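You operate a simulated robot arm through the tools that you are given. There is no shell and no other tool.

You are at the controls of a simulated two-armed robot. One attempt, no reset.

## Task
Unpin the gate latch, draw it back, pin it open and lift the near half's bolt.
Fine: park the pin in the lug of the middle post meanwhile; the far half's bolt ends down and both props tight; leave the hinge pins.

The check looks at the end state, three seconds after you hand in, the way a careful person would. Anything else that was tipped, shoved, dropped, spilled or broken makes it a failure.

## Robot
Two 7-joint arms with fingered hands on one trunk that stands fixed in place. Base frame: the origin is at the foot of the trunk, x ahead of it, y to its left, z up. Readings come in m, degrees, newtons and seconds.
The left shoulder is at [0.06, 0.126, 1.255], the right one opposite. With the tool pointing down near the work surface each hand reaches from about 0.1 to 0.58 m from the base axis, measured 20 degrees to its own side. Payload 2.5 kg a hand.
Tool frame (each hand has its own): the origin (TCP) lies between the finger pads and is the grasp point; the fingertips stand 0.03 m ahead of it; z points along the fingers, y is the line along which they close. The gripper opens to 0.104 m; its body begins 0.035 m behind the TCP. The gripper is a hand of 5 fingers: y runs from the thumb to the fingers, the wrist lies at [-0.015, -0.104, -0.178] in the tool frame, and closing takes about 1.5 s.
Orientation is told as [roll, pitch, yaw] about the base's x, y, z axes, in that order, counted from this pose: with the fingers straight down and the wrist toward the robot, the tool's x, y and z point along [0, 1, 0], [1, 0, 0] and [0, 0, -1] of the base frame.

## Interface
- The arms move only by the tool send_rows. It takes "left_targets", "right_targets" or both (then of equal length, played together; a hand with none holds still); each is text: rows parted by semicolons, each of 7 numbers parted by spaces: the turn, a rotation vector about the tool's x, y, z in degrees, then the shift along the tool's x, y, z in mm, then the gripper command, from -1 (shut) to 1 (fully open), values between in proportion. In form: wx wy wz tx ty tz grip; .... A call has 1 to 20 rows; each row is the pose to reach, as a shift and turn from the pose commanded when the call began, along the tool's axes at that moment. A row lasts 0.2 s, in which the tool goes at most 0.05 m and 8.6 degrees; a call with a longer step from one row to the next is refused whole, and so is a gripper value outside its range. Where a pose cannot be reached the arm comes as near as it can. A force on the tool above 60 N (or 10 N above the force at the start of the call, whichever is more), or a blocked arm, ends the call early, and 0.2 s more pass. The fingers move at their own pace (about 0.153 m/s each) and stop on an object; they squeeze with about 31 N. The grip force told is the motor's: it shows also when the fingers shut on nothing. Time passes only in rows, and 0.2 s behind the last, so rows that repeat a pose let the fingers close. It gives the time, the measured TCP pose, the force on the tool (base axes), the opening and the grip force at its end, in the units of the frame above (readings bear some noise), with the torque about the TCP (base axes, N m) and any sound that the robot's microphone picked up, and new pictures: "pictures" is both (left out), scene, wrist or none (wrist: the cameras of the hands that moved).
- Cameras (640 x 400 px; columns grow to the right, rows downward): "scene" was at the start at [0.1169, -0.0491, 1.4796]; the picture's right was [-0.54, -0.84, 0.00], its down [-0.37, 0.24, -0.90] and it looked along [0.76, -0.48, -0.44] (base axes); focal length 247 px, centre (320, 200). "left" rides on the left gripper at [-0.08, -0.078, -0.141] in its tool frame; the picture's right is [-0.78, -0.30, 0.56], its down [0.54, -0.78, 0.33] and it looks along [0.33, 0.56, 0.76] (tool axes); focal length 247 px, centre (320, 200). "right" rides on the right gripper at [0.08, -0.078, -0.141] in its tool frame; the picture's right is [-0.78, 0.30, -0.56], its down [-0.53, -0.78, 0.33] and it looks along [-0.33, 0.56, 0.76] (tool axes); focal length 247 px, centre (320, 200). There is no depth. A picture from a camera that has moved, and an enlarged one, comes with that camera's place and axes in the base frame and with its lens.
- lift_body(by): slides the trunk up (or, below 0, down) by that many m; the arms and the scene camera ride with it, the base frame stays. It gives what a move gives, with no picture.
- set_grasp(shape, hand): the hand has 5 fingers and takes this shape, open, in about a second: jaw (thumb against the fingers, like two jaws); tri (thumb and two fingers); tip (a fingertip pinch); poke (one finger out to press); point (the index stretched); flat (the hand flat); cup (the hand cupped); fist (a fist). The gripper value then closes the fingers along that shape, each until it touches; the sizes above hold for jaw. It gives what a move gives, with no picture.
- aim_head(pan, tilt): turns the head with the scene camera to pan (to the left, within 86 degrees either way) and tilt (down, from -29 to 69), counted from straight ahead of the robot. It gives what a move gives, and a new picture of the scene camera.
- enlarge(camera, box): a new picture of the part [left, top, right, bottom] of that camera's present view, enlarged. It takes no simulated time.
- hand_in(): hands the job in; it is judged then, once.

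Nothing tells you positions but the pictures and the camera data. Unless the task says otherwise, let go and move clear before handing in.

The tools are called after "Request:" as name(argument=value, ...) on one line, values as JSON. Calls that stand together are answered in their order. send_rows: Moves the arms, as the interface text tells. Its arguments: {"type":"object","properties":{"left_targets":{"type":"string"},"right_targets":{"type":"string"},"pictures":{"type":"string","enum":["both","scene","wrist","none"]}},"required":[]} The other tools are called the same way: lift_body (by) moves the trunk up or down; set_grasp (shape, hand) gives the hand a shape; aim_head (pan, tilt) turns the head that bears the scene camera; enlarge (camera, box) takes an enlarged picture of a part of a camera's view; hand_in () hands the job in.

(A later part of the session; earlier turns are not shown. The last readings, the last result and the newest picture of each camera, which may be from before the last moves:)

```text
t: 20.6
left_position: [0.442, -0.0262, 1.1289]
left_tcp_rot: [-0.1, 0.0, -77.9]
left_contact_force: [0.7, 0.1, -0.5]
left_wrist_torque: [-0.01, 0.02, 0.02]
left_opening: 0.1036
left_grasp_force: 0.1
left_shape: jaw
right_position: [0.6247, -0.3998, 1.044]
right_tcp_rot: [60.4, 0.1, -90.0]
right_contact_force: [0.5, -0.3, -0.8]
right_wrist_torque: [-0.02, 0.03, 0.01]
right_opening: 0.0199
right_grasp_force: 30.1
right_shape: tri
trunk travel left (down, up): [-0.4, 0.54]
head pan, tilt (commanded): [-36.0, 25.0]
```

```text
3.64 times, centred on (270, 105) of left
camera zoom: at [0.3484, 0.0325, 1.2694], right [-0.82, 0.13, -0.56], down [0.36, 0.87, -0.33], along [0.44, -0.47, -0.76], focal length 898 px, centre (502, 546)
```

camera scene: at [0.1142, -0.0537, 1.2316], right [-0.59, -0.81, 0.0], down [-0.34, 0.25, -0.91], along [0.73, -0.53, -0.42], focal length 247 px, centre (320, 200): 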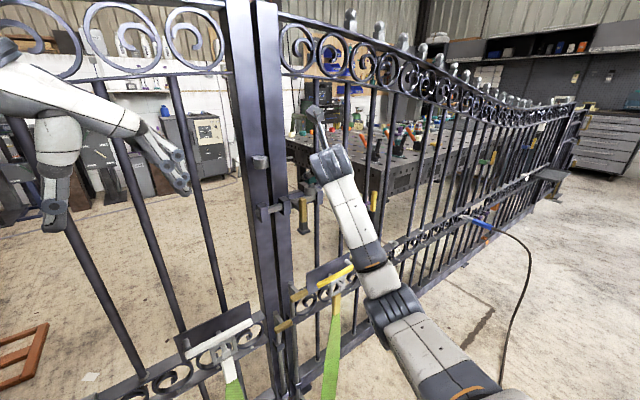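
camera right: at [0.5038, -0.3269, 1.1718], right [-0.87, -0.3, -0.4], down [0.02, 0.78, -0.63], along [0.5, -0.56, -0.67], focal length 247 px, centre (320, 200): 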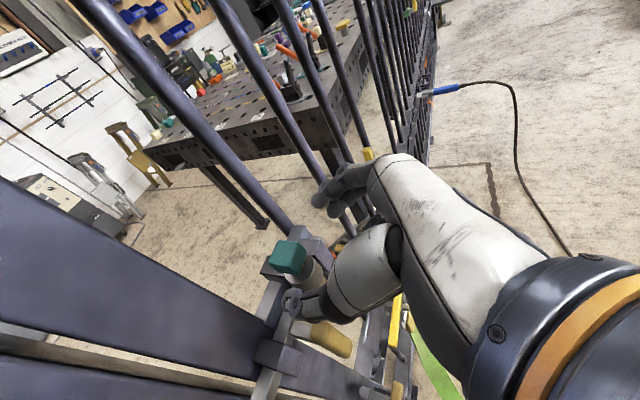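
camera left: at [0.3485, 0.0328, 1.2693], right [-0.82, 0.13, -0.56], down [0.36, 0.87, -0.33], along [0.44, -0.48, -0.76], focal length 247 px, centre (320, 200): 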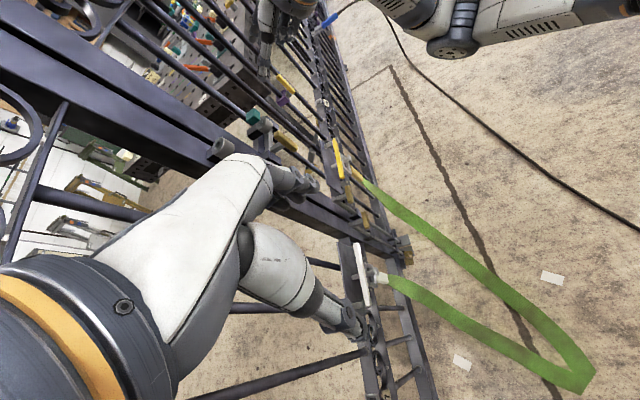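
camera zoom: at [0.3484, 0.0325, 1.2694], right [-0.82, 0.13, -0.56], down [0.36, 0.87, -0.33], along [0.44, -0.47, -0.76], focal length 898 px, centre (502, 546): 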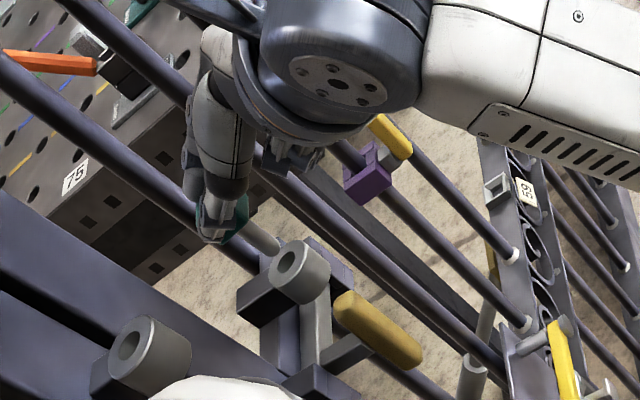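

Request:
enlarge(camera="left", box=[240, 85, 300, 125])

Request:
enlarge(camera="right", box=[290, 230, 370, 290])

Request:
enlarge(camera="scene", box=[270, 130, 350, 220])

```text
10.00 times, centred on (270, 105) of left
camera zoom: at [0.3484, 0.0325, 1.2694], right [-0.82, 0.13, -0.56], down [0.36, 0.87, -0.33], along [0.44, -0.47, -0.76], focal length 2470 px, centre (820, 1150)
```

zoom: 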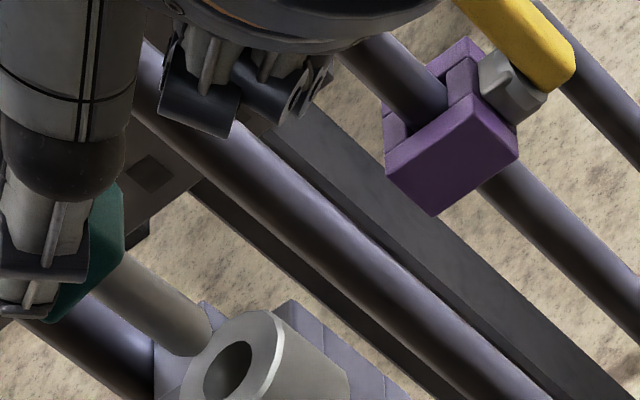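

```text
6.67 times, centred on (330, 260) of right
camera zoom: at [0.5426, -0.3215, 1.1839], right [-0.87, -0.3, -0.4], down [0.02, 0.78, -0.63], along [0.5, -0.56, -0.67], focal length 1646 px, centre (253, -200)
```

zoom: 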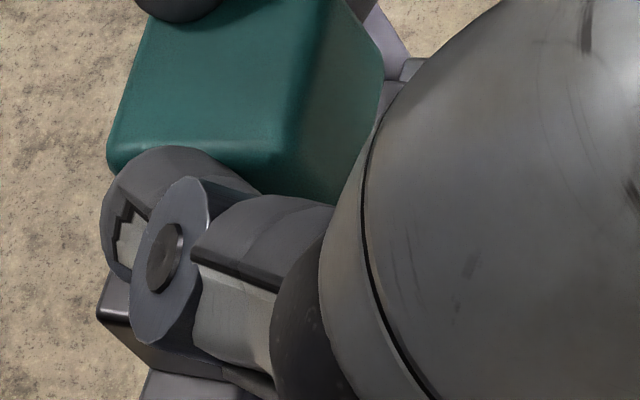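

```text
4.44 times, centred on (310, 175) of scene
camera zoom: at [0.1143, -0.0538, 1.2316], right [-0.59, -0.81, 0.0], down [-0.34, 0.25, -0.91], along [0.73, -0.53, -0.42], focal length 1098 px, centre (364, 311)
```

zoom: 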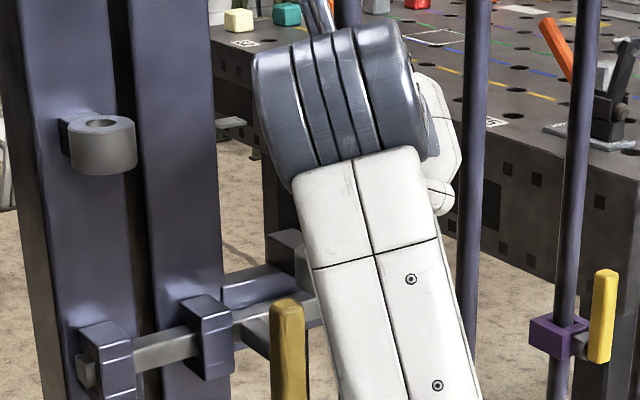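

The shaft seems almost out of the ring. I lift another 40 mm to be clear and look again.

Request:
send_rows(right_targets="0 0 0 7 0 -4 -1; 0 0 0 14 0 -8 -1; 0 0 0 21 0 -12 -1; 0 0 0 28 0 -16 -1; 0 0 0 35 0 -20 -1; 0 0 0 35 0 -20 -1", pictures="none")

Request:
enlarge(camera="left", box=[210, 60, 310, 130])

Request:
enlarge(camera="right", box=[230, 190, 390, 310])

Request:
enlarge(camera="scene", box=[240, 110, 350, 220])

```text
t: 22.0
left_position: [0.4425, -0.0271, 1.1279]
left_tcp_rot: [-0.1, 0.0, -78.0]
left_contact_force: [0.3, -1.2, -0.6]
left_wrist_torque: [0.01, 0.03, 0.05]
left_opening: 0.1036
left_grasp_force: 0.1
left_shape: jaw
right_position: [0.6245, -0.3997, 1.0871]
right_tcp_rot: [60.2, 0.1, -89.9]
right_contact_force: [-0.1, 0.7, -1.5]
right_wrist_torque: [0.02, 0.02, -0.01]
right_opening: 0.0198
right_grasp_force: 31.0
right_shape: tri
trunk travel left (down, up): [-0.4, 0.54]
head pan, tilt (commanded): [-36.0, 25.0]
```

```text
5.71 times, centred on (260, 95) of left
camera zoom: at [0.3484, 0.0325, 1.2694], right [-0.82, 0.13, -0.56], down [0.36, 0.87, -0.33], along [0.44, -0.47, -0.76], focal length 1411 px, centre (663, 800)
```

zoom: 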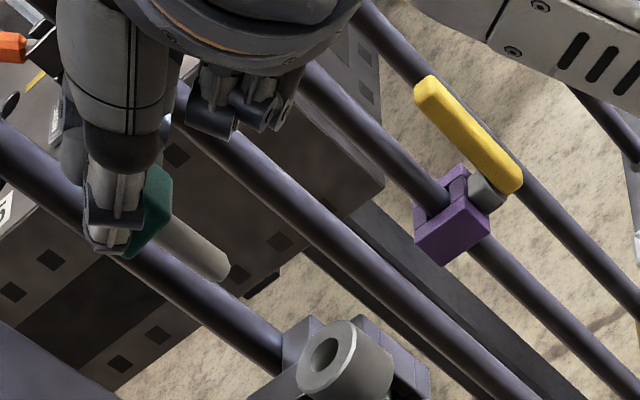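

```text
3.33 times, centred on (310, 250) of right
camera zoom: at [0.5432, -0.3216, 1.2252], right [-0.87, -0.3, -0.4], down [0.02, 0.78, -0.63], along [0.5, -0.56, -0.67], focal length 823 px, centre (353, 33)
```

zoom: 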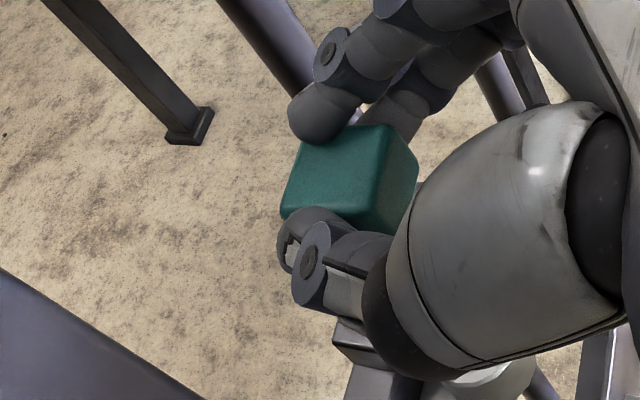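

```text
3.64 times, centred on (295, 165) of scene
camera zoom: at [0.1143, -0.0538, 1.2316], right [-0.59, -0.81, 0.0], down [-0.34, 0.25, -0.91], along [0.73, -0.53, -0.42], focal length 898 px, centre (411, 327)
```

zoom: 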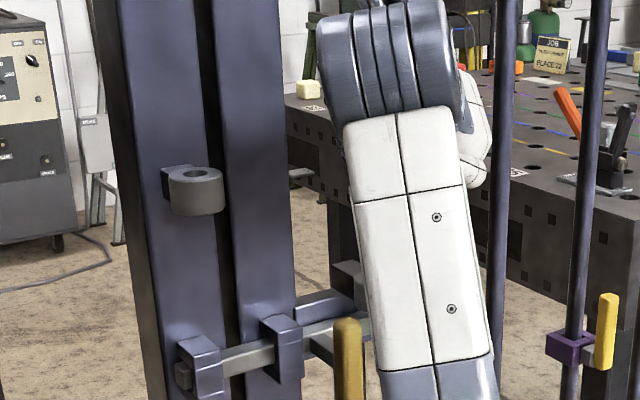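

Request:
enlarge(camera="left", box=[215, 80, 275, 120])

Request:
enlarge(camera="left", box=[200, 90, 290, 160])

```text
10.00 times, centred on (245, 100) of left
camera zoom: at [0.3484, 0.0325, 1.2694], right [-0.82, 0.13, -0.56], down [0.36, 0.87, -0.33], along [0.44, -0.47, -0.76], focal length 2470 px, centre (1070, 1200)
```

zoom: 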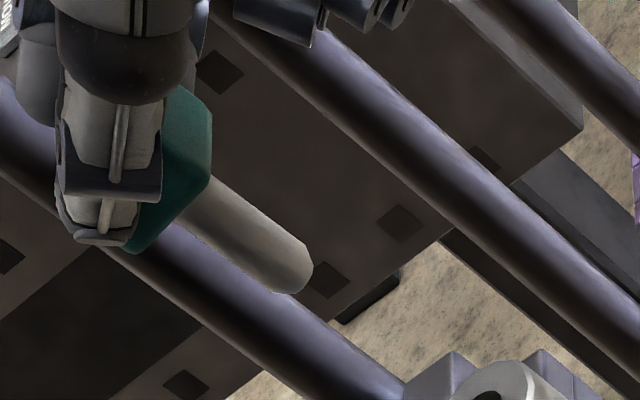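

```text
5.71 times, centred on (245, 125) of left
camera zoom: at [0.3484, 0.0325, 1.2694], right [-0.82, 0.13, -0.56], down [0.36, 0.87, -0.33], along [0.44, -0.47, -0.76], focal length 1411 px, centre (749, 629)
```

zoom: 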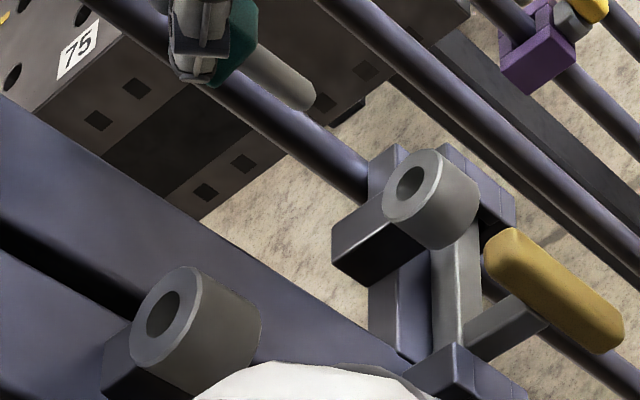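

The pin is fully out: shaft about 30 mm long and 11 mm thick, with its tip now at z ≈ 1.036. The middle-post lug's hole is near [0.634, -0.266, 1.084]. I move the left hand aside to make room, then lift and carry the pin over, staying 15 mm short in x.

Request:
send_rows(left_targets="0 0 0 5 -23 0 1; 0 0 0 10 -47 0 1; 0 0 0 15 -70 0 1; 0 0 0 20 -94 0 1; 0 0 0 25 -117 0 1; 0 0 0 25 -117 0 1", right_targets="0 0 0 12 0 -11 -1; 0 0 0 24 0 -22 -1; 0 0 0 36 0 -33 -1; 0 0 0 48.2 0 -44.7 -1; 0 0 0 48.2 0 -44.7 -1; 0 0 0 48.2 0 -44.7 -1", pictures="none")

Request:
send_rows(right_targets="0 0 0 0 -16 0 -1; 0 0 0 0 -32 0 -1; 0 0 0 0 -48 0 -1; 0 0 0 0 -64 0 -1; 0 0 0 0 -80 0 -1; 0 0 0 0 -96 0 -1; 0 0 0 0 -112 0 -1; 0 0 0 0 -128 0 -1; 0 0 0 0 -134 0 -1; 0 0 0 0 -134 0 -1", pictures="both")

Request:
enlarge(camera="left", box=[180, 40, 340, 160])

```text
t: 23.4
left_position: [0.4422, 0.0922, 1.128]
left_tcp_rot: [0.0, 0.0, -78.1]
left_contact_force: [0.5, 0.1, -0.7]
left_wrist_torque: [0.02, -0.01, -0.02]
left_opening: 0.1037
left_grasp_force: 0.1
left_shape: jaw
right_position: [0.6101, -0.4001, 1.1494]
right_tcp_rot: [60.3, 0.0, -89.9]
right_contact_force: [0.4, -0.9, -0.8]
right_wrist_torque: [0.01, -0.03, 0.02]
right_opening: 0.0198
right_grasp_force: 30.8
right_shape: tri
trunk travel left (down, up): [-0.4, 0.54]
head pan, tilt (commanded): [-36.0, 25.0]
```

```text
t: 25.6
left_position: [0.4411, 0.0923, 1.1269]
left_tcp_rot: [-0.1, 0.0, -77.9]
left_contact_force: [0.7, -0.2, 0.1]
left_wrist_torque: [0.01, -0.01, -0.01]
left_opening: 0.1036
left_grasp_force: 0.1
left_shape: jaw
right_position: [0.6079, -0.2662, 1.148]
right_tcp_rot: [60.3, 0.1, -89.9]
right_contact_force: [-0.5, -0.2, -2.0]
right_wrist_torque: [0.0, 0.02, 0.01]
right_opening: 0.02
right_grasp_force: 31.1
right_shape: tri
trunk travel left (down, up): [-0.4, 0.54]
head pan, tilt (commanded): [-36.0, 25.0]
camera scene: at [0.1143, -0.0538, 1.2316], right [-0.59, -0.81, 0.0], down [-0.34, 0.25, -0.91], along [0.73, -0.53, -0.42], focal length 247 px, centre (320, 200)
camera right: at [0.5272, -0.1877, 1.2871], right [-0.87, -0.3, -0.4], down [0.02, 0.78, -0.63], along [0.5, -0.56, -0.67], focal length 247 px, centre (320, 200)
```

scene: 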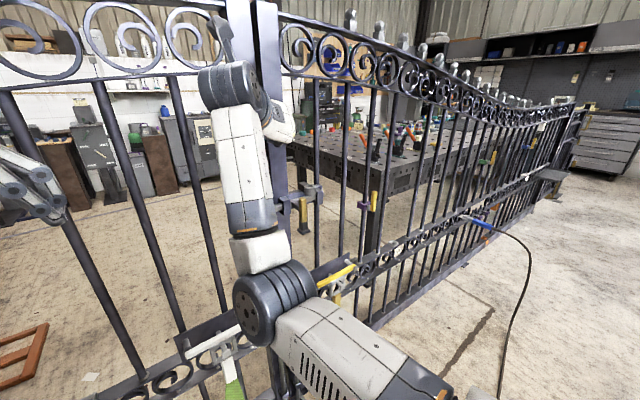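
right: 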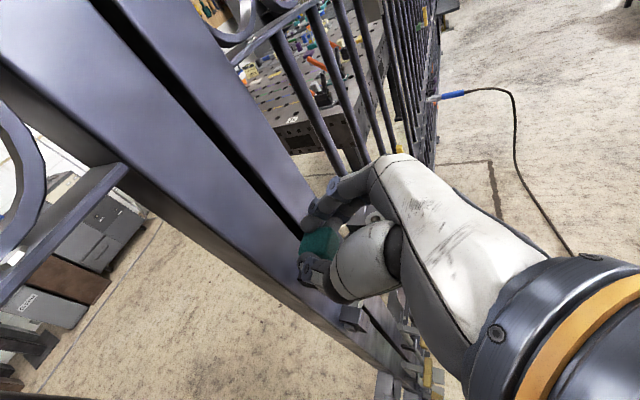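

```text
3.33 times, centred on (260, 100) of left
camera zoom: at [0.3483, 0.1516, 1.2687], right [-0.82, 0.13, -0.56], down [0.36, 0.87, -0.33], along [0.44, -0.47, -0.76], focal length 823 px, centre (520, 533)
```

zoom: 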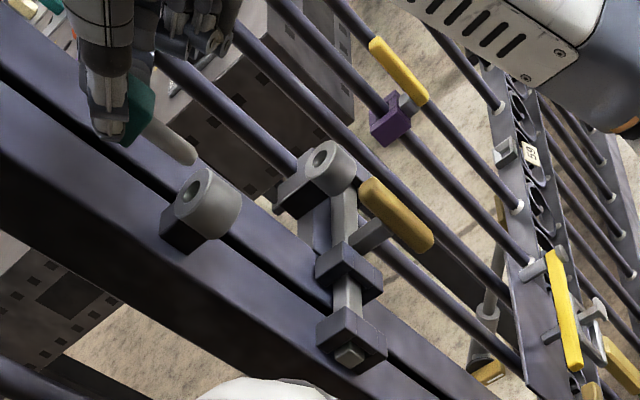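

Request:
enlarge(camera="left", box=[190, 70, 254, 110])

Request:
enlarge(camera="right", box=[260, 170, 388, 250])

Request:
enlarge(camera="right", box=[260, 250, 388, 330])

```text
10.00 times, centred on (222, 90) of left
camera zoom: at [0.3483, 0.1516, 1.2687], right [-0.82, 0.13, -0.56], down [0.36, 0.87, -0.33], along [0.44, -0.47, -0.76], focal length 2470 px, centre (1300, 1300)
```

zoom: 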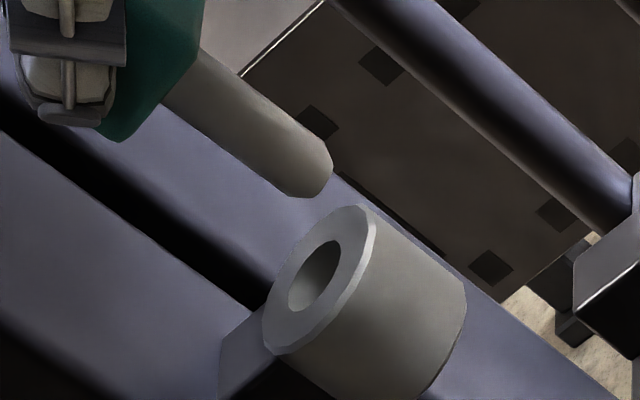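

```text
5.00 times, centred on (324, 210) of right
camera zoom: at [0.5272, -0.1877, 1.2871], right [-0.87, -0.3, -0.4], down [0.02, 0.78, -0.63], along [0.5, -0.56, -0.67], focal length 1235 px, centre (300, 150)
```

zoom: 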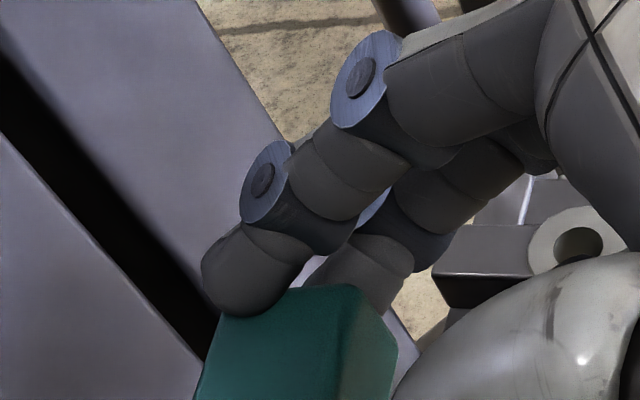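

```text
5.00 times, centred on (324, 290) of right
camera zoom: at [0.5272, -0.1877, 1.2871], right [-0.87, -0.3, -0.4], down [0.02, 0.78, -0.63], along [0.5, -0.56, -0.67], focal length 1235 px, centre (300, -250)
```

zoom: 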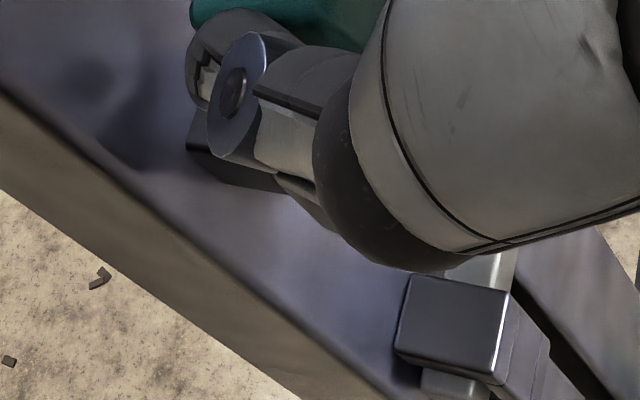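

The pin tip is at about x = 0.619 and the hole at x = 0.634, same y; the stile face is near x = 0.67, so the fingertips have room. I move 16 mm forward over the hole and check alignment before lowering.

Request:
send_rows(right_targets="0 0 0 2.6 0 4.6 -1; 0 0 0 5.3 0 9.3 -1; 0 0 0 7.7 0 13.5 -1; 0 0 0 7.7 0 13.5 -1", pictures="none")

Request:
enlarge(camera="left", box=[190, 70, 254, 110])

Request:
enlarge(camera="scene", box=[200, 110, 328, 190])

```text
t: 26.6
left_position: [0.4418, 0.0914, 1.1283]
left_tcp_rot: [-0.1, 0.0, -77.9]
left_contact_force: [0.2, -0.1, -0.2]
left_wrist_torque: [-0.02, 0.01, 0.01]
left_opening: 0.1037
left_grasp_force: 0.1
left_shape: jaw
right_position: [0.6251, -0.2653, 1.1484]
right_tcp_rot: [60.3, -0.1, -90.0]
right_contact_force: [0.2, -0.1, -1.6]
right_wrist_torque: [-0.01, 0.01, -0.02]
right_opening: 0.0199
right_grasp_force: 30.8
right_shape: tri
trunk travel left (down, up): [-0.4, 0.54]
head pan, tilt (commanded): [-36.0, 25.0]
```

```text
10.00 times, centred on (222, 90) of left
camera zoom: at [0.3483, 0.1515, 1.2687], right [-0.82, 0.13, -0.56], down [0.36, 0.87, -0.33], along [0.44, -0.47, -0.76], focal length 2470 px, centre (1300, 1300)
```

zoom: 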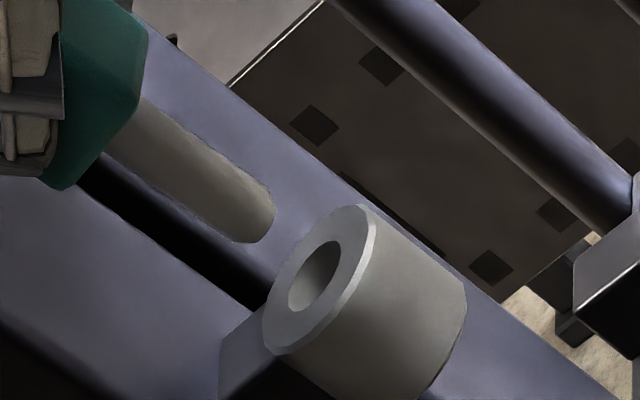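

```text
5.00 times, centred on (264, 150) of scene
camera zoom: at [0.1143, -0.0538, 1.2316], right [-0.59, -0.81, 0.0], down [-0.34, 0.25, -0.91], along [0.73, -0.53, -0.42], focal length 1235 px, centre (600, 450)
```

zoom: 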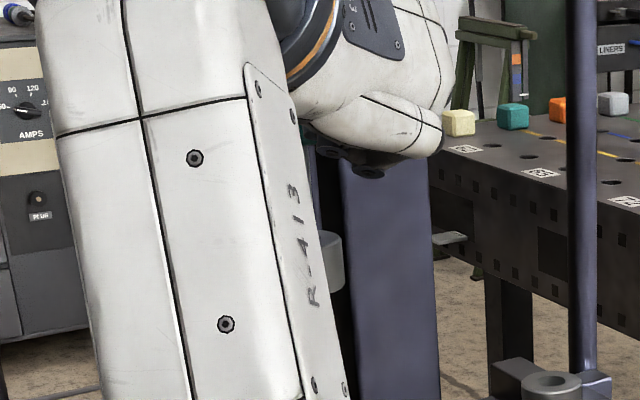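

The tip lines up with the hole to about a millimetre and hangs roughly 13 mm above it. I lower in small steps, checking force and picture.

Request:
send_rows(right_targets="0 0 0 -3.5 0 2 -1; 0 0 0 -7 0 4 -1; 0 0 0 -10.4 0 5.9 -1; 0 0 0 -10.4 0 5.9 -1", pictures="none")

Request:
enlarge(camera="left", box=[190, 70, 254, 110])

```text
t: 27.6
left_position: [0.442, 0.0928, 1.1279]
left_tcp_rot: [-0.1, 0.1, -77.9]
left_contact_force: [-0.4, 0.0, 0.3]
left_wrist_torque: [0.01, 0.02, -0.03]
left_opening: 0.1039
left_grasp_force: 0.1
left_shape: jaw
right_position: [0.6242, -0.2655, 1.1379]
right_tcp_rot: [60.3, 0.1, -89.9]
right_contact_force: [0.3, 0.2, -1.1]
right_wrist_torque: [0.01, 0.04, -0.01]
right_opening: 0.02
right_grasp_force: 30.8
right_shape: tri
trunk travel left (down, up): [-0.4, 0.54]
head pan, tilt (commanded): [-36.0, 25.0]
```

```text
10.00 times, centred on (222, 90) of left
camera zoom: at [0.3483, 0.1515, 1.2687], right [-0.82, 0.13, -0.56], down [0.36, 0.87, -0.33], along [0.44, -0.47, -0.76], focal length 2470 px, centre (1300, 1300)
```

zoom: 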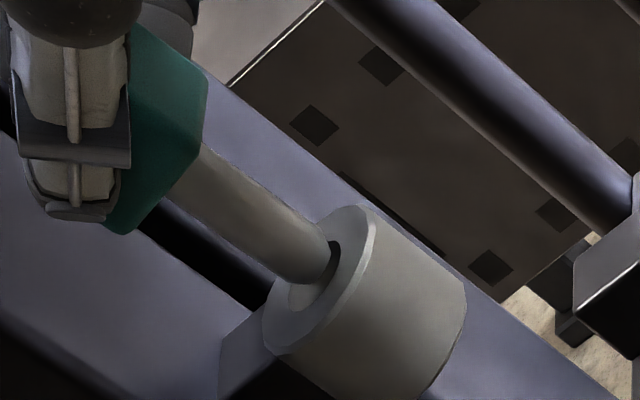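

Request:
send_rows(right_targets="0 0 0 -1.7 0 1 -1; 0 0 0 -3.5 0 2 -1; 0 0 0 -5.2 0 3 -1; 0 0 0 -5.2 0 3 -1", pictures="none")

Request:
enlarge(camera="left", box=[190, 70, 254, 110])

```text
t: 28.6
left_position: [0.4413, 0.093, 1.1274]
left_tcp_rot: [0.0, -0.1, -77.9]
left_contact_force: [0.2, 0.6, 0.4]
left_wrist_torque: [0.0, 0.0, -0.03]
left_opening: 0.1038
left_grasp_force: 0.1
left_shape: jaw
right_position: [0.623, -0.266, 1.1339]
right_tcp_rot: [60.6, -0.1, -89.9]
right_contact_force: [2.3, -1.7, 7.1]
right_wrist_torque: [-0.16, -0.19, -0.03]
right_opening: 0.02
right_grasp_force: 31.6
right_shape: tri
trunk travel left (down, up): [-0.4, 0.54]
head pan, tilt (commanded): [-36.0, 25.0]
```

```text
10.00 times, centred on (222, 90) of left
camera zoom: at [0.3478, 0.1517, 1.269], right [-0.82, 0.13, -0.56], down [0.36, 0.87, -0.33], along [0.44, -0.47, -0.76], focal length 2470 px, centre (1300, 1300)
```

zoom: 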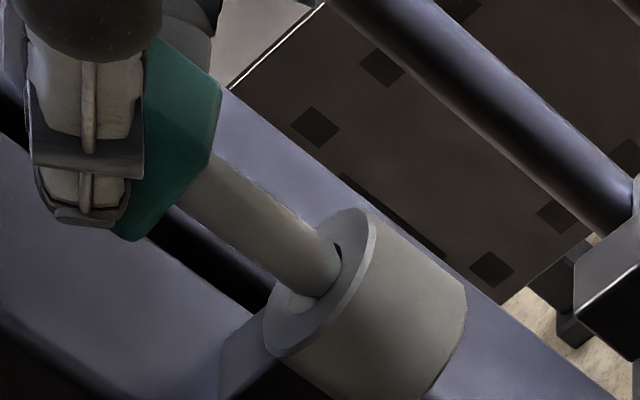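

There is a light contact of 7 N: the tip is riding on the rim, about 3 mm short in x by the picture. I raise 4 mm, shift 2.5 mm forward and 1 mm right, and look again.

Request:
send_rows(right_targets="0 0 0 3.5 0 -2 -1; 0 0 0 4.7 1 0.2 -1; 0 0 0 4.7 1 0.2 -1", pictures="none")

Request:
enlarge(camera="left", box=[206, 76, 238, 96])

```text
t: 29.4
left_position: [0.4426, 0.0927, 1.1268]
left_tcp_rot: [-0.1, 0.1, -77.9]
left_contact_force: [0.1, 0.2, -0.2]
left_wrist_torque: [0.04, -0.04, 0.01]
left_opening: 0.1036
left_grasp_force: 0.1
left_shape: jaw
right_position: [0.6258, -0.2658, 1.1345]
right_tcp_rot: [60.2, 0.1, -90.0]
right_contact_force: [0.0, -0.2, 0.2]
right_wrist_torque: [0.02, 0.02, 0.02]
right_opening: 0.0197
right_grasp_force: 31.0
right_shape: tri
trunk travel left (down, up): [-0.4, 0.54]
head pan, tilt (commanded): [-36.0, 25.0]
```

```text
16.00 times, centred on (222, 86) of left
camera zoom: at [0.3482, 0.1516, 1.2687], right [-0.82, 0.13, -0.56], down [0.36, 0.87, -0.33], along [0.44, -0.47, -0.76], focal length 3952 px, centre (1888, 2024)
```

zoom: 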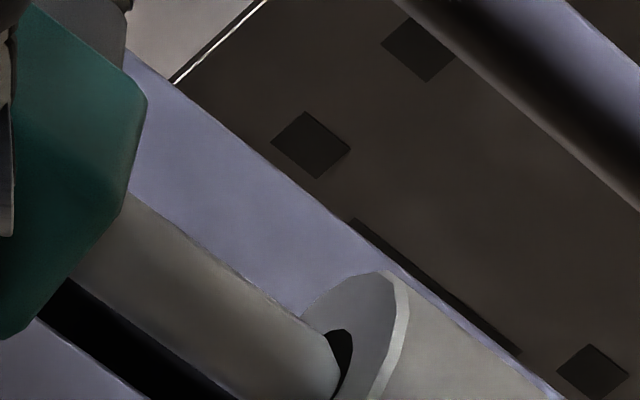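

Request:
enlarge(camera="left", box=[206, 86, 238, 106])

```text
16.00 times, centred on (222, 96) of left
camera zoom: at [0.3482, 0.1516, 1.2687], right [-0.82, 0.13, -0.56], down [0.36, 0.87, -0.33], along [0.44, -0.47, -0.76], focal length 3952 px, centre (1888, 1864)
```

zoom: 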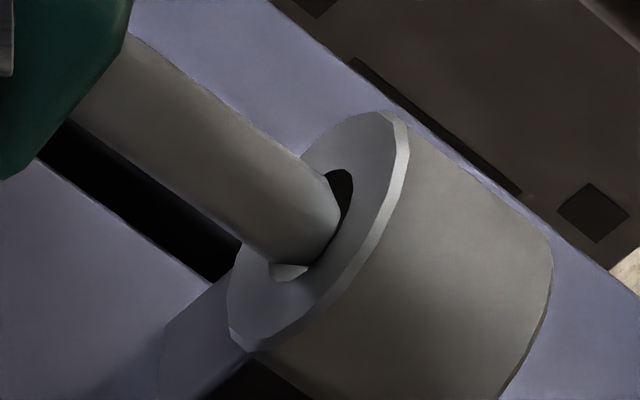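

Combining the contact height with the picture, the pin should now be within about 1 mm of the hole centre. I trim 0.8 mm to the right and lower gently again.

Request:
send_rows(right_targets="0 0 0 -0.2 0.8 -0.4 -1; 0 0 0 -1.9 0.8 0.6 -1; 0 0 0 -3.7 0.8 1.6 -1; 0 0 0 -5.4 0.8 2.6 -1; 0 0 0 -5.4 0.8 2.6 -1", pictures="none")

Request:
enlarge(camera="left", box=[206, 86, 238, 106])

```text
t: 30.6
left_position: [0.4422, 0.0918, 1.1292]
left_tcp_rot: [0.0, 0.1, -77.9]
left_contact_force: [0.4, 0.3, 0.6]
left_wrist_torque: [-0.01, -0.01, -0.01]
left_opening: 0.1036
left_grasp_force: 0.1
left_shape: jaw
right_position: [0.6247, -0.2685, 1.1308]
right_tcp_rot: [60.7, -0.1, -90.0]
right_contact_force: [3.1, -3.0, 11.9]
right_wrist_torque: [-0.26, -0.29, -0.03]
right_opening: 0.02
right_grasp_force: 31.2
right_shape: tri
trunk travel left (down, up): [-0.4, 0.54]
head pan, tilt (commanded): [-36.0, 25.0]
```

```text
16.00 times, centred on (222, 96) of left
camera zoom: at [0.3475, 0.1516, 1.2691], right [-0.82, 0.13, -0.56], down [0.36, 0.87, -0.33], along [0.44, -0.47, -0.76], focal length 3952 px, centre (1888, 1864)
```

zoom: 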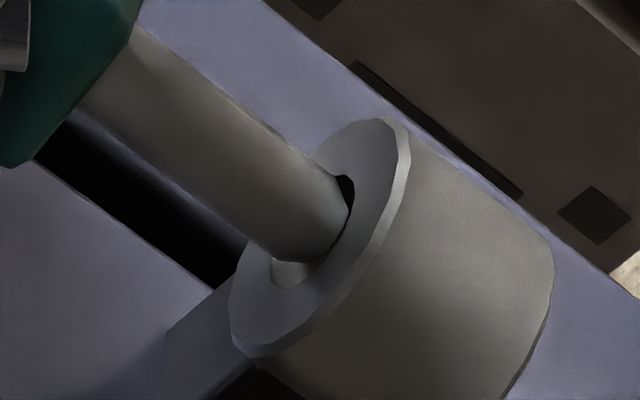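

The tip touches the rim again. Picture and contact force agree that the pin must go about 2 mm forward and 2 mm right. I raise slightly, shift and look at hover.

Request:
send_rows(right_targets="0 0 0 2.6 0 -1.5 -1; 0 0 0 3.5 2 0.2 -1; 0 0 0 3.5 2 0.2 -1", pictures="none")

Request:
enlarge(camera="left", box=[206, 86, 238, 106])

Request:
enlarge(camera="left", box=[170, 50, 266, 110])

```text
t: 31.4
left_position: [0.4424, 0.0911, 1.1279]
left_tcp_rot: [0.0, 0.0, -77.9]
left_contact_force: [-0.1, -0.1, -0.5]
left_wrist_torque: [-0.01, 0.0, 0.03]
left_opening: 0.1037
left_grasp_force: 0.0
left_shape: jaw
right_position: [0.6273, -0.2694, 1.1312]
right_tcp_rot: [60.2, 0.1, -89.9]
right_contact_force: [0.3, -0.6, 3.2]
right_wrist_torque: [-0.06, -0.03, 0.01]
right_opening: 0.0201
right_grasp_force: 31.2
right_shape: tri
trunk travel left (down, up): [-0.4, 0.54]
head pan, tilt (commanded): [-36.0, 25.0]
```

```text
16.00 times, centred on (222, 96) of left
camera zoom: at [0.3478, 0.1516, 1.2688], right [-0.82, 0.13, -0.56], down [0.36, 0.87, -0.33], along [0.44, -0.47, -0.76], focal length 3952 px, centre (1888, 1864)
```

zoom: 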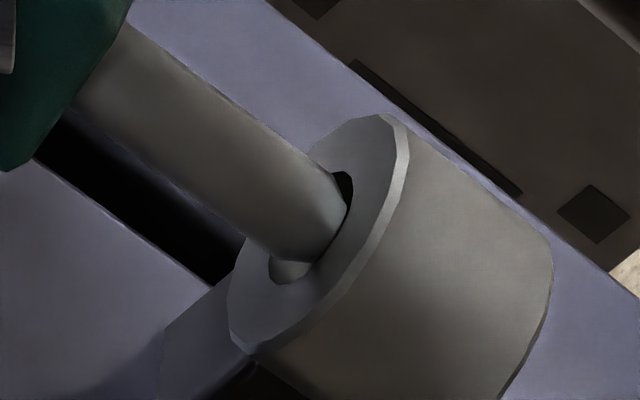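

```text
6.67 times, centred on (218, 80) of left
camera zoom: at [0.3478, 0.1516, 1.2688], right [-0.82, 0.13, -0.56], down [0.36, 0.87, -0.33], along [0.44, -0.47, -0.76], focal length 1646 px, centre (1000, 1000)
```

zoom: 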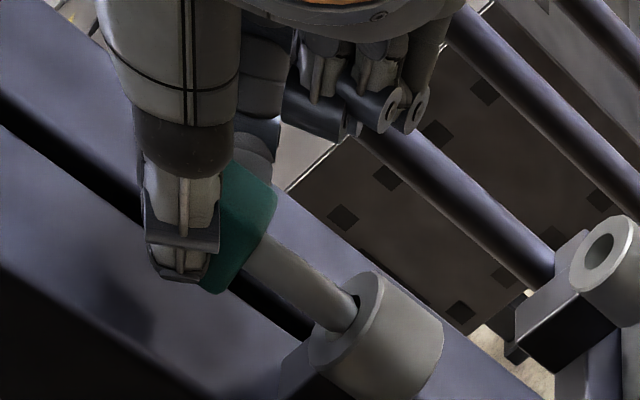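

The tip is still dragging lightly on the rim. I raise 6 mm to free it fully and measure again.

Request:
send_rows(right_targets="0 0 0 2.6 0 -1.5 -1; 0 0 0 5.2 0 -3 -1; 0 0 0 5.2 0 -3 -1; 0 0 0 5.2 0 -3 -1", pictures="none")

Request:
enlarge(camera="left", box=[206, 86, 238, 106])

Request:
enlarge(camera="right", box=[270, 200, 398, 280])

```text
t: 32.4
left_position: [0.4418, 0.093, 1.129]
left_tcp_rot: [-0.1, 0.0, -77.9]
left_contact_force: [-0.4, -0.2, 0.2]
left_wrist_torque: [0.01, -0.02, 0.0]
left_opening: 0.1036
left_grasp_force: 0.1
left_shape: jaw
right_position: [0.6283, -0.2689, 1.1384]
right_tcp_rot: [60.3, 0.0, -89.9]
right_contact_force: [0.5, 0.3, -1.0]
right_wrist_torque: [0.03, -0.01, -0.01]
right_opening: 0.0199
right_grasp_force: 31.5
right_shape: tri
trunk travel left (down, up): [-0.4, 0.54]
head pan, tilt (commanded): [-36.0, 25.0]
```

```text
16.00 times, centred on (222, 96) of left
camera zoom: at [0.3483, 0.1515, 1.2687], right [-0.82, 0.13, -0.56], down [0.36, 0.87, -0.33], along [0.44, -0.47, -0.76], focal length 3952 px, centre (1888, 1864)
```

zoom: 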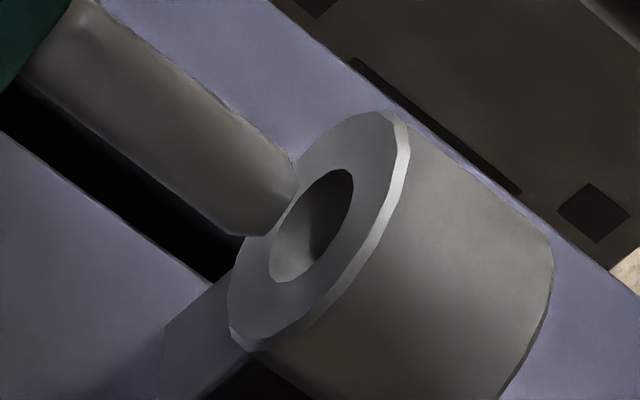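

```text
5.00 times, centred on (334, 240) of right
camera zoom: at [0.5466, -0.1913, 1.2768], right [-0.87, -0.3, -0.4], down [0.02, 0.78, -0.63], along [0.5, -0.56, -0.67], focal length 1235 px, centre (250, 0)
```

zoom: 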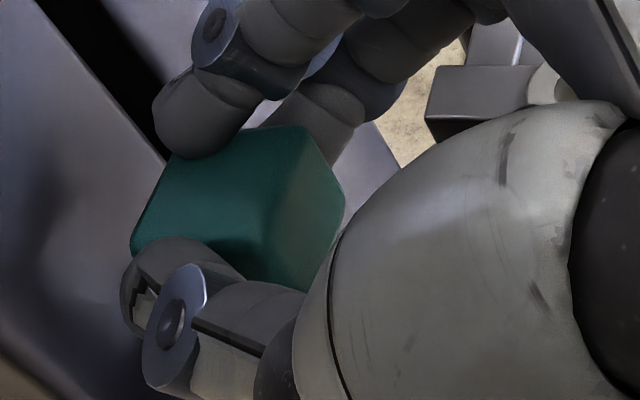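

Hovering free, the hole is fully visible and the pin is about 1 mm off sideways, probably slightly past centre in depth. I shift back a little (-1.7 mm x, +0.6 mm y) and probe down gently.

Request:
send_rows(right_targets="0 0 0 -0.8 -0.6 -1.5 -1; 0 0 0 -3 -0.6 -0.3 -1; 0 0 0 -5.2 -0.6 1 -1; 0 0 0 -7.4 -0.6 2.2 -1; 0 0 0 -9.5 -0.6 3.5 -1; 0 0 0 -9.5 -0.6 3.5 -1", pictures="none")

Request:
enlarge(camera="left", box=[206, 86, 238, 106])

```text
t: 33.8
left_position: [0.4413, 0.0927, 1.1289]
left_tcp_rot: [0.0, 0.0, -77.9]
left_contact_force: [0.4, -0.4, 0.2]
left_wrist_torque: [0.02, 0.0, 0.03]
left_opening: 0.1036
left_grasp_force: 0.0
left_shape: jaw
right_position: [0.6254, -0.2691, 1.1292]
right_tcp_rot: [60.8, -0.1, -90.1]
right_contact_force: [3.8, -4.5, 11.7]
right_wrist_torque: [-0.25, -0.29, -0.04]
right_opening: 0.0197
right_grasp_force: 31.2
right_shape: tri
trunk travel left (down, up): [-0.4, 0.54]
head pan, tilt (commanded): [-36.0, 25.0]
```

```text
16.00 times, centred on (222, 96) of left
camera zoom: at [0.3476, 0.1515, 1.2691], right [-0.82, 0.13, -0.56], down [0.36, 0.87, -0.33], along [0.44, -0.47, -0.76], focal length 3952 px, centre (1888, 1864)
```

zoom: 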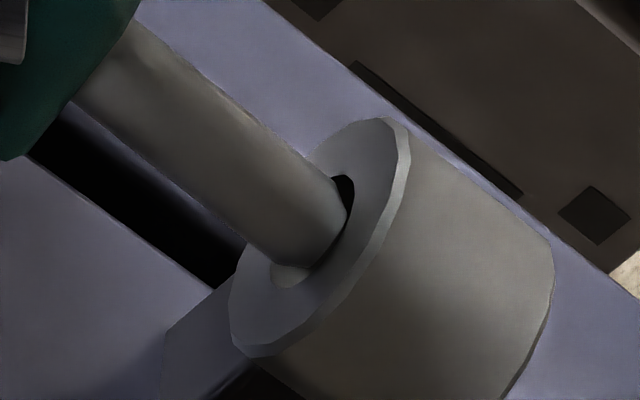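

The probe met the rim again at 12 N. My view at 20° elevation is too grazing to judge depth, so I raise the pin 7 mm and bring the left camera higher for a steeper look.

Request:
send_rows(left_targets="0 0 0 11 6 -22 1; 0 0 0 22 12 -44 1; 0 0 0 33 18 -66 1; 0 0 0 44 24 -88 1; 0 0 0 55 30 -110 1; 0 0 0 66 36 -131 1; 0 0 0 66 36 -131 1", right_targets="0 0 0 2 0 -1.2 -1; 0 0 0 4 0 -2.3 -1; 0 0 0 6.1 0 -3.5 -1; 0 0 0 6.1 0 -3.5 -1; 0 0 0 6.1 0 -3.5 -1; 0 0 0 6.1 0 -3.5 -1; 0 0 0 6.1 0 -3.5 -1", pictures="wrist")

```text
t: 35.4
left_position: [0.4546, 0.0751, 1.1907]
left_tcp_rot: [0.0, 0.0, -77.9]
left_contact_force: [0.5, 0.9, 0.0]
left_wrist_torque: [0.02, 0.05, 0.0]
left_opening: 0.1034
left_grasp_force: 0.0
left_shape: jaw
left hand out of reach, approached as far as the arm can: row 3, 4, 5, 6, 7
right_position: [0.6262, -0.2685, 1.1345]
right_tcp_rot: [60.4, 0.0, -89.9]
right_contact_force: [0.4, 0.2, -1.1]
right_wrist_torque: [-0.02, 0.02, 0.0]
right_opening: 0.0202
right_grasp_force: 31.0
right_shape: tri
trunk travel left (down, up): [-0.4, 0.54]
head pan, tilt (commanded): [-36.0, 25.0]
camera right: at [0.5448, -0.19, 1.274], right [-0.87, -0.3, -0.4], down [0.02, 0.78, -0.63], along [0.5, -0.56, -0.67], focal length 247 px, centre (320, 200)
camera left: at [0.3606, 0.1339, 1.3314], right [-0.82, 0.13, -0.56], down [0.36, 0.87, -0.33], along [0.44, -0.47, -0.76], focal length 247 px, centre (320, 200)
```

right: 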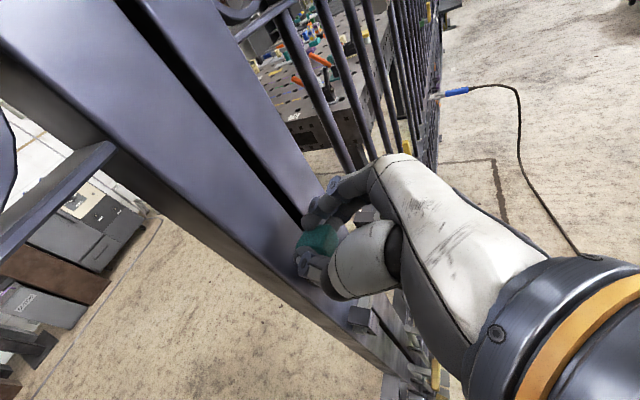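
left: 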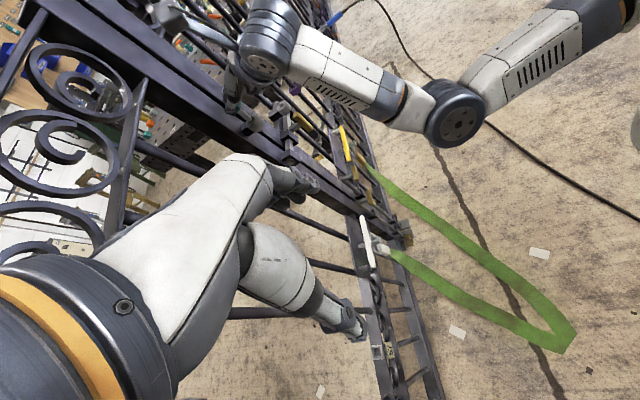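

Request:
enlarge(camera="left", box=[227, 102, 259, 122])

Request:
enlarge(camera="left", box=[203, 80, 299, 140])

```text
16.00 times, centred on (243, 112) of left
camera zoom: at [0.3606, 0.1339, 1.3314], right [-0.82, 0.13, -0.56], down [0.36, 0.87, -0.33], along [0.44, -0.47, -0.76], focal length 3952 px, centre (1552, 1608)
```

zoom: 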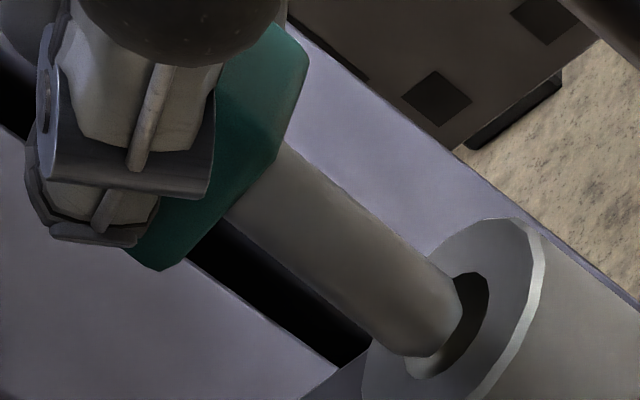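

```text
6.67 times, centred on (251, 110) of left
camera zoom: at [0.3606, 0.1339, 1.3314], right [-0.82, 0.13, -0.56], down [0.36, 0.87, -0.33], along [0.44, -0.47, -0.76], focal length 1646 px, centre (780, 800)
```

zoom: 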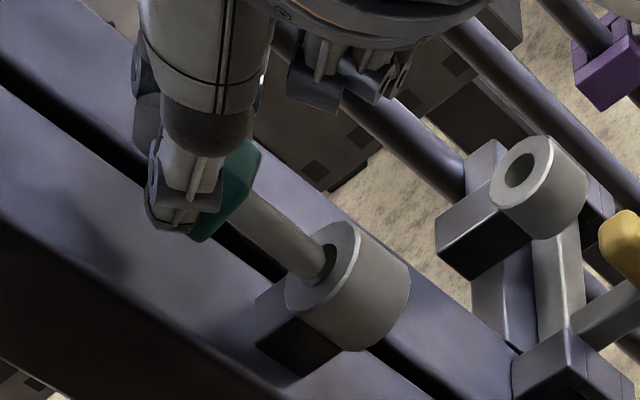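

The tip is well aligned sideways, but depth is still uncertain because the gap height is unknown. I bring the left hand back down so I can look from a low angle and read the gap directly.

Request:
send_rows(left_targets="0 0 0 -11 -6 22 1; 0 0 0 -22 -12 44 1; 0 0 0 -33 -18 66 1; 0 0 0 -44 -24 88 1; 0 0 0 -55 -30 110 1; 0 0 0 -66 -36 131 1; 0 0 0 -66 -36 131 1", pictures="none")

```text
t: 37.0
left_position: [0.3798, 0.0947, 1.0611]
left_tcp_rot: [-0.1, 0.0, -77.9]
left_contact_force: [-0.5, 0.4, -0.4]
left_wrist_torque: [0.0, 0.0, -0.01]
left_opening: 0.1036
left_grasp_force: 0.0
left_shape: jaw
right_position: [0.6272, -0.2688, 1.1352]
right_tcp_rot: [60.3, 0.0, -90.0]
right_contact_force: [-0.3, 0.6, -0.9]
right_wrist_torque: [0.01, 0.0, -0.03]
right_opening: 0.0201
right_grasp_force: 30.9
right_shape: tri
trunk travel left (down, up): [-0.4, 0.54]
head pan, tilt (commanded): [-36.0, 25.0]
```

Request:
send_rows(left_targets="-6.5 3.8 0 18 9 5 1; -13 7.7 0 37 18 10 1; -19.5 11.5 0 55 27 15 1; -26 15.3 0 74 36 20 1; -26 15.3 0 74 36 20 1", pictures="wrist")

```text
t: 38.2
left_position: [0.4613, 0.0755, 1.0407]
left_tcp_rot: [16.5, -25.7, -81.7]
left_contact_force: [-0.3, 0.4, 0.0]
left_wrist_torque: [-0.03, 0.01, -0.01]
left_opening: 0.1036
left_grasp_force: 0.1
left_shape: jaw
right_position: [0.6268, -0.2683, 1.1348]
right_tcp_rot: [60.3, -0.1, -90.0]
right_contact_force: [-0.7, -0.8, -0.6]
right_wrist_torque: [0.04, 0.06, 0.01]
right_opening: 0.02
right_grasp_force: 31.2
right_shape: tri
trunk travel left (down, up): [-0.4, 0.54]
head pan, tilt (commanded): [-36.0, 25.0]
camera left: at [0.3291, 0.1754, 1.1089], right [-0.57, -0.15, -0.81], down [0.51, 0.71, -0.49], along [0.64, -0.69, -0.33], focal length 247 px, centre (320, 200)
```

left: 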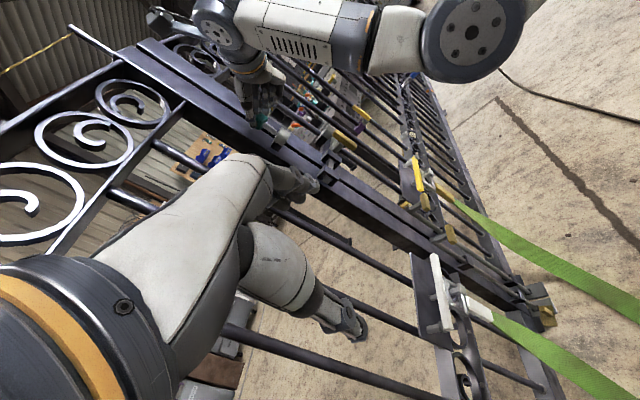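

Request:
enlarge(camera="left", box=[255, 110, 295, 135])

Request:
enlarge(camera="left", box=[230, 80, 326, 140])

```text
16.00 times, centred on (275, 122) of left
camera zoom: at [0.3291, 0.1754, 1.1089], right [-0.57, -0.15, -0.81], down [0.51, 0.71, -0.49], along [0.64, -0.69, -0.33], focal length 3952 px, centre (1040, 1440)
```

zoom: 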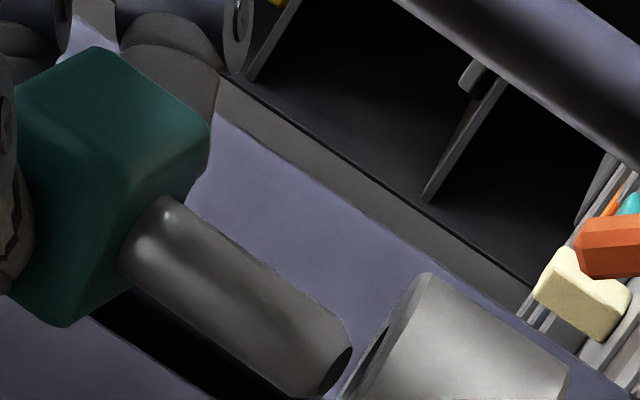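

```text
6.67 times, centred on (278, 110) of left
camera zoom: at [0.3291, 0.1754, 1.1089], right [-0.57, -0.15, -0.81], down [0.51, 0.71, -0.49], along [0.64, -0.69, -0.33], focal length 1646 px, centre (600, 800)
```

zoom: 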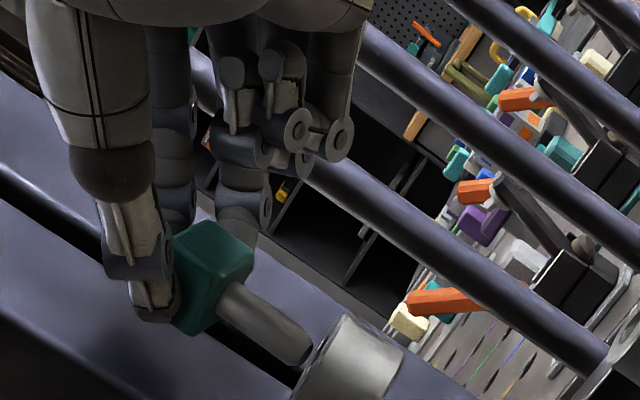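

From the low angle the gap reads about 3.2 mm; with the steeper view this puts the pin about 2.7 mm too near the camera, matching the contact force. I shift +1.2 mm x and -2.4 mm y and lower 7 mm gently.

Request:
send_rows(right_targets="0 0 0 0.6 1.2 1 -1; 0 0 0 0.6 2.4 1 -1; 0 0 0 -1.1 2.4 2 -1; 0 0 0 -2.9 2.4 3 -1; 0 0 0 -4.2 2.4 3.8 -1; 0 0 0 -5.5 2.4 4.5 -1; 0 0 0 -5.5 2.4 4.5 -1", pictures="none")

Request:
enlarge(camera="left", box=[255, 110, 295, 135])

```text
t: 39.8
left_position: [0.4608, 0.0749, 1.0423]
left_tcp_rot: [16.4, -25.7, -81.6]
left_contact_force: [0.6, 0.5, 0.7]
left_wrist_torque: [0.04, 0.04, 0.0]
left_opening: 0.1039
left_grasp_force: 0.1
left_shape: jaw
right_position: [0.627, -0.2726, 1.1286]
right_tcp_rot: [60.6, -0.1, -90.1]
right_contact_force: [3.3, -5.0, 6.3]
right_wrist_torque: [-0.11, -0.21, -0.1]
right_opening: 0.0199
right_grasp_force: 31.1
right_shape: tri
trunk travel left (down, up): [-0.4, 0.54]
head pan, tilt (commanded): [-36.0, 25.0]
```

```text
16.00 times, centred on (275, 122) of left
camera zoom: at [0.3285, 0.1751, 1.1096], right [-0.57, -0.14, -0.81], down [0.51, 0.71, -0.49], along [0.64, -0.69, -0.33], focal length 3952 px, centre (1040, 1440)
```

zoom: 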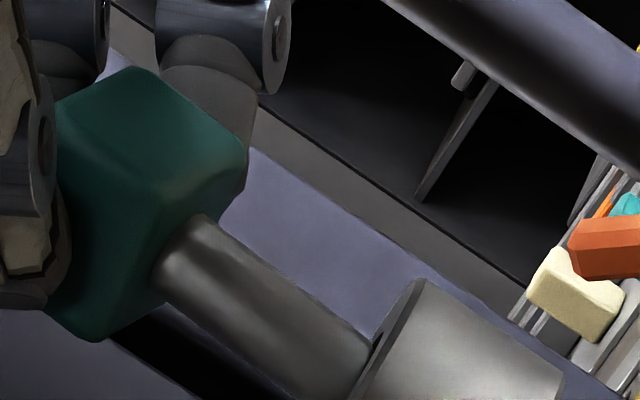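

The contact force now points mostly sideways (forward-right), so the chamfer is at the hole's near edge. I ease another 1 mm forward and 1.5 mm right, then a little lower.

Request:
send_rows(right_targets="0 0 0 0.25 0.8 0.4 -1; 0 0 0 0.5 1.6 0.9 -1; 0 0 0 0.5 1.6 0.9 -1; 0 0 0 -1.2 1.6 1.9 -1; 0 0 0 -1.2 1.6 1.9 -1", pictures="none")

Request:
enlarge(camera="left", box=[255, 110, 295, 135])

```text
t: 41.0
left_position: [0.4602, 0.0752, 1.0417]
left_tcp_rot: [16.4, -25.7, -81.6]
left_contact_force: [-0.1, 0.1, 0.4]
left_wrist_torque: [-0.01, 0.0, -0.02]
left_opening: 0.1037
left_grasp_force: 0.1
left_shape: jaw
right_position: [0.6299, -0.2727, 1.1239]
right_tcp_rot: [60.2, 0.0, -89.9]
right_contact_force: [0.3, -1.3, -0.8]
right_wrist_torque: [0.0, 0.02, 0.02]
right_opening: 0.0202
right_grasp_force: 30.9
right_shape: tri
trunk travel left (down, up): [-0.4, 0.54]
head pan, tilt (commanded): [-36.0, 25.0]
```

```text
16.00 times, centred on (275, 122) of left
camera zoom: at [0.3289, 0.1752, 1.1093], right [-0.57, -0.14, -0.81], down [0.51, 0.71, -0.49], along [0.64, -0.69, -0.33], focal length 3952 px, centre (1040, 1440)
```

zoom: 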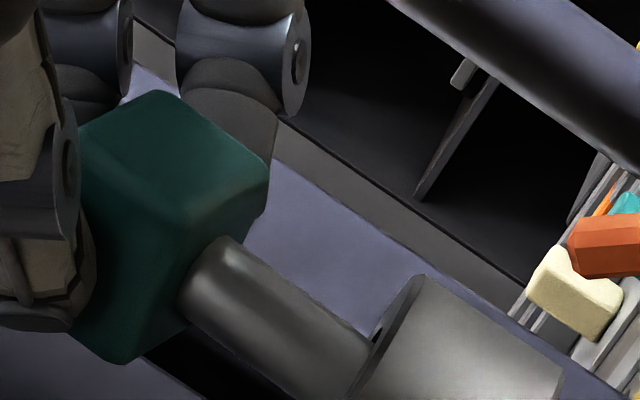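

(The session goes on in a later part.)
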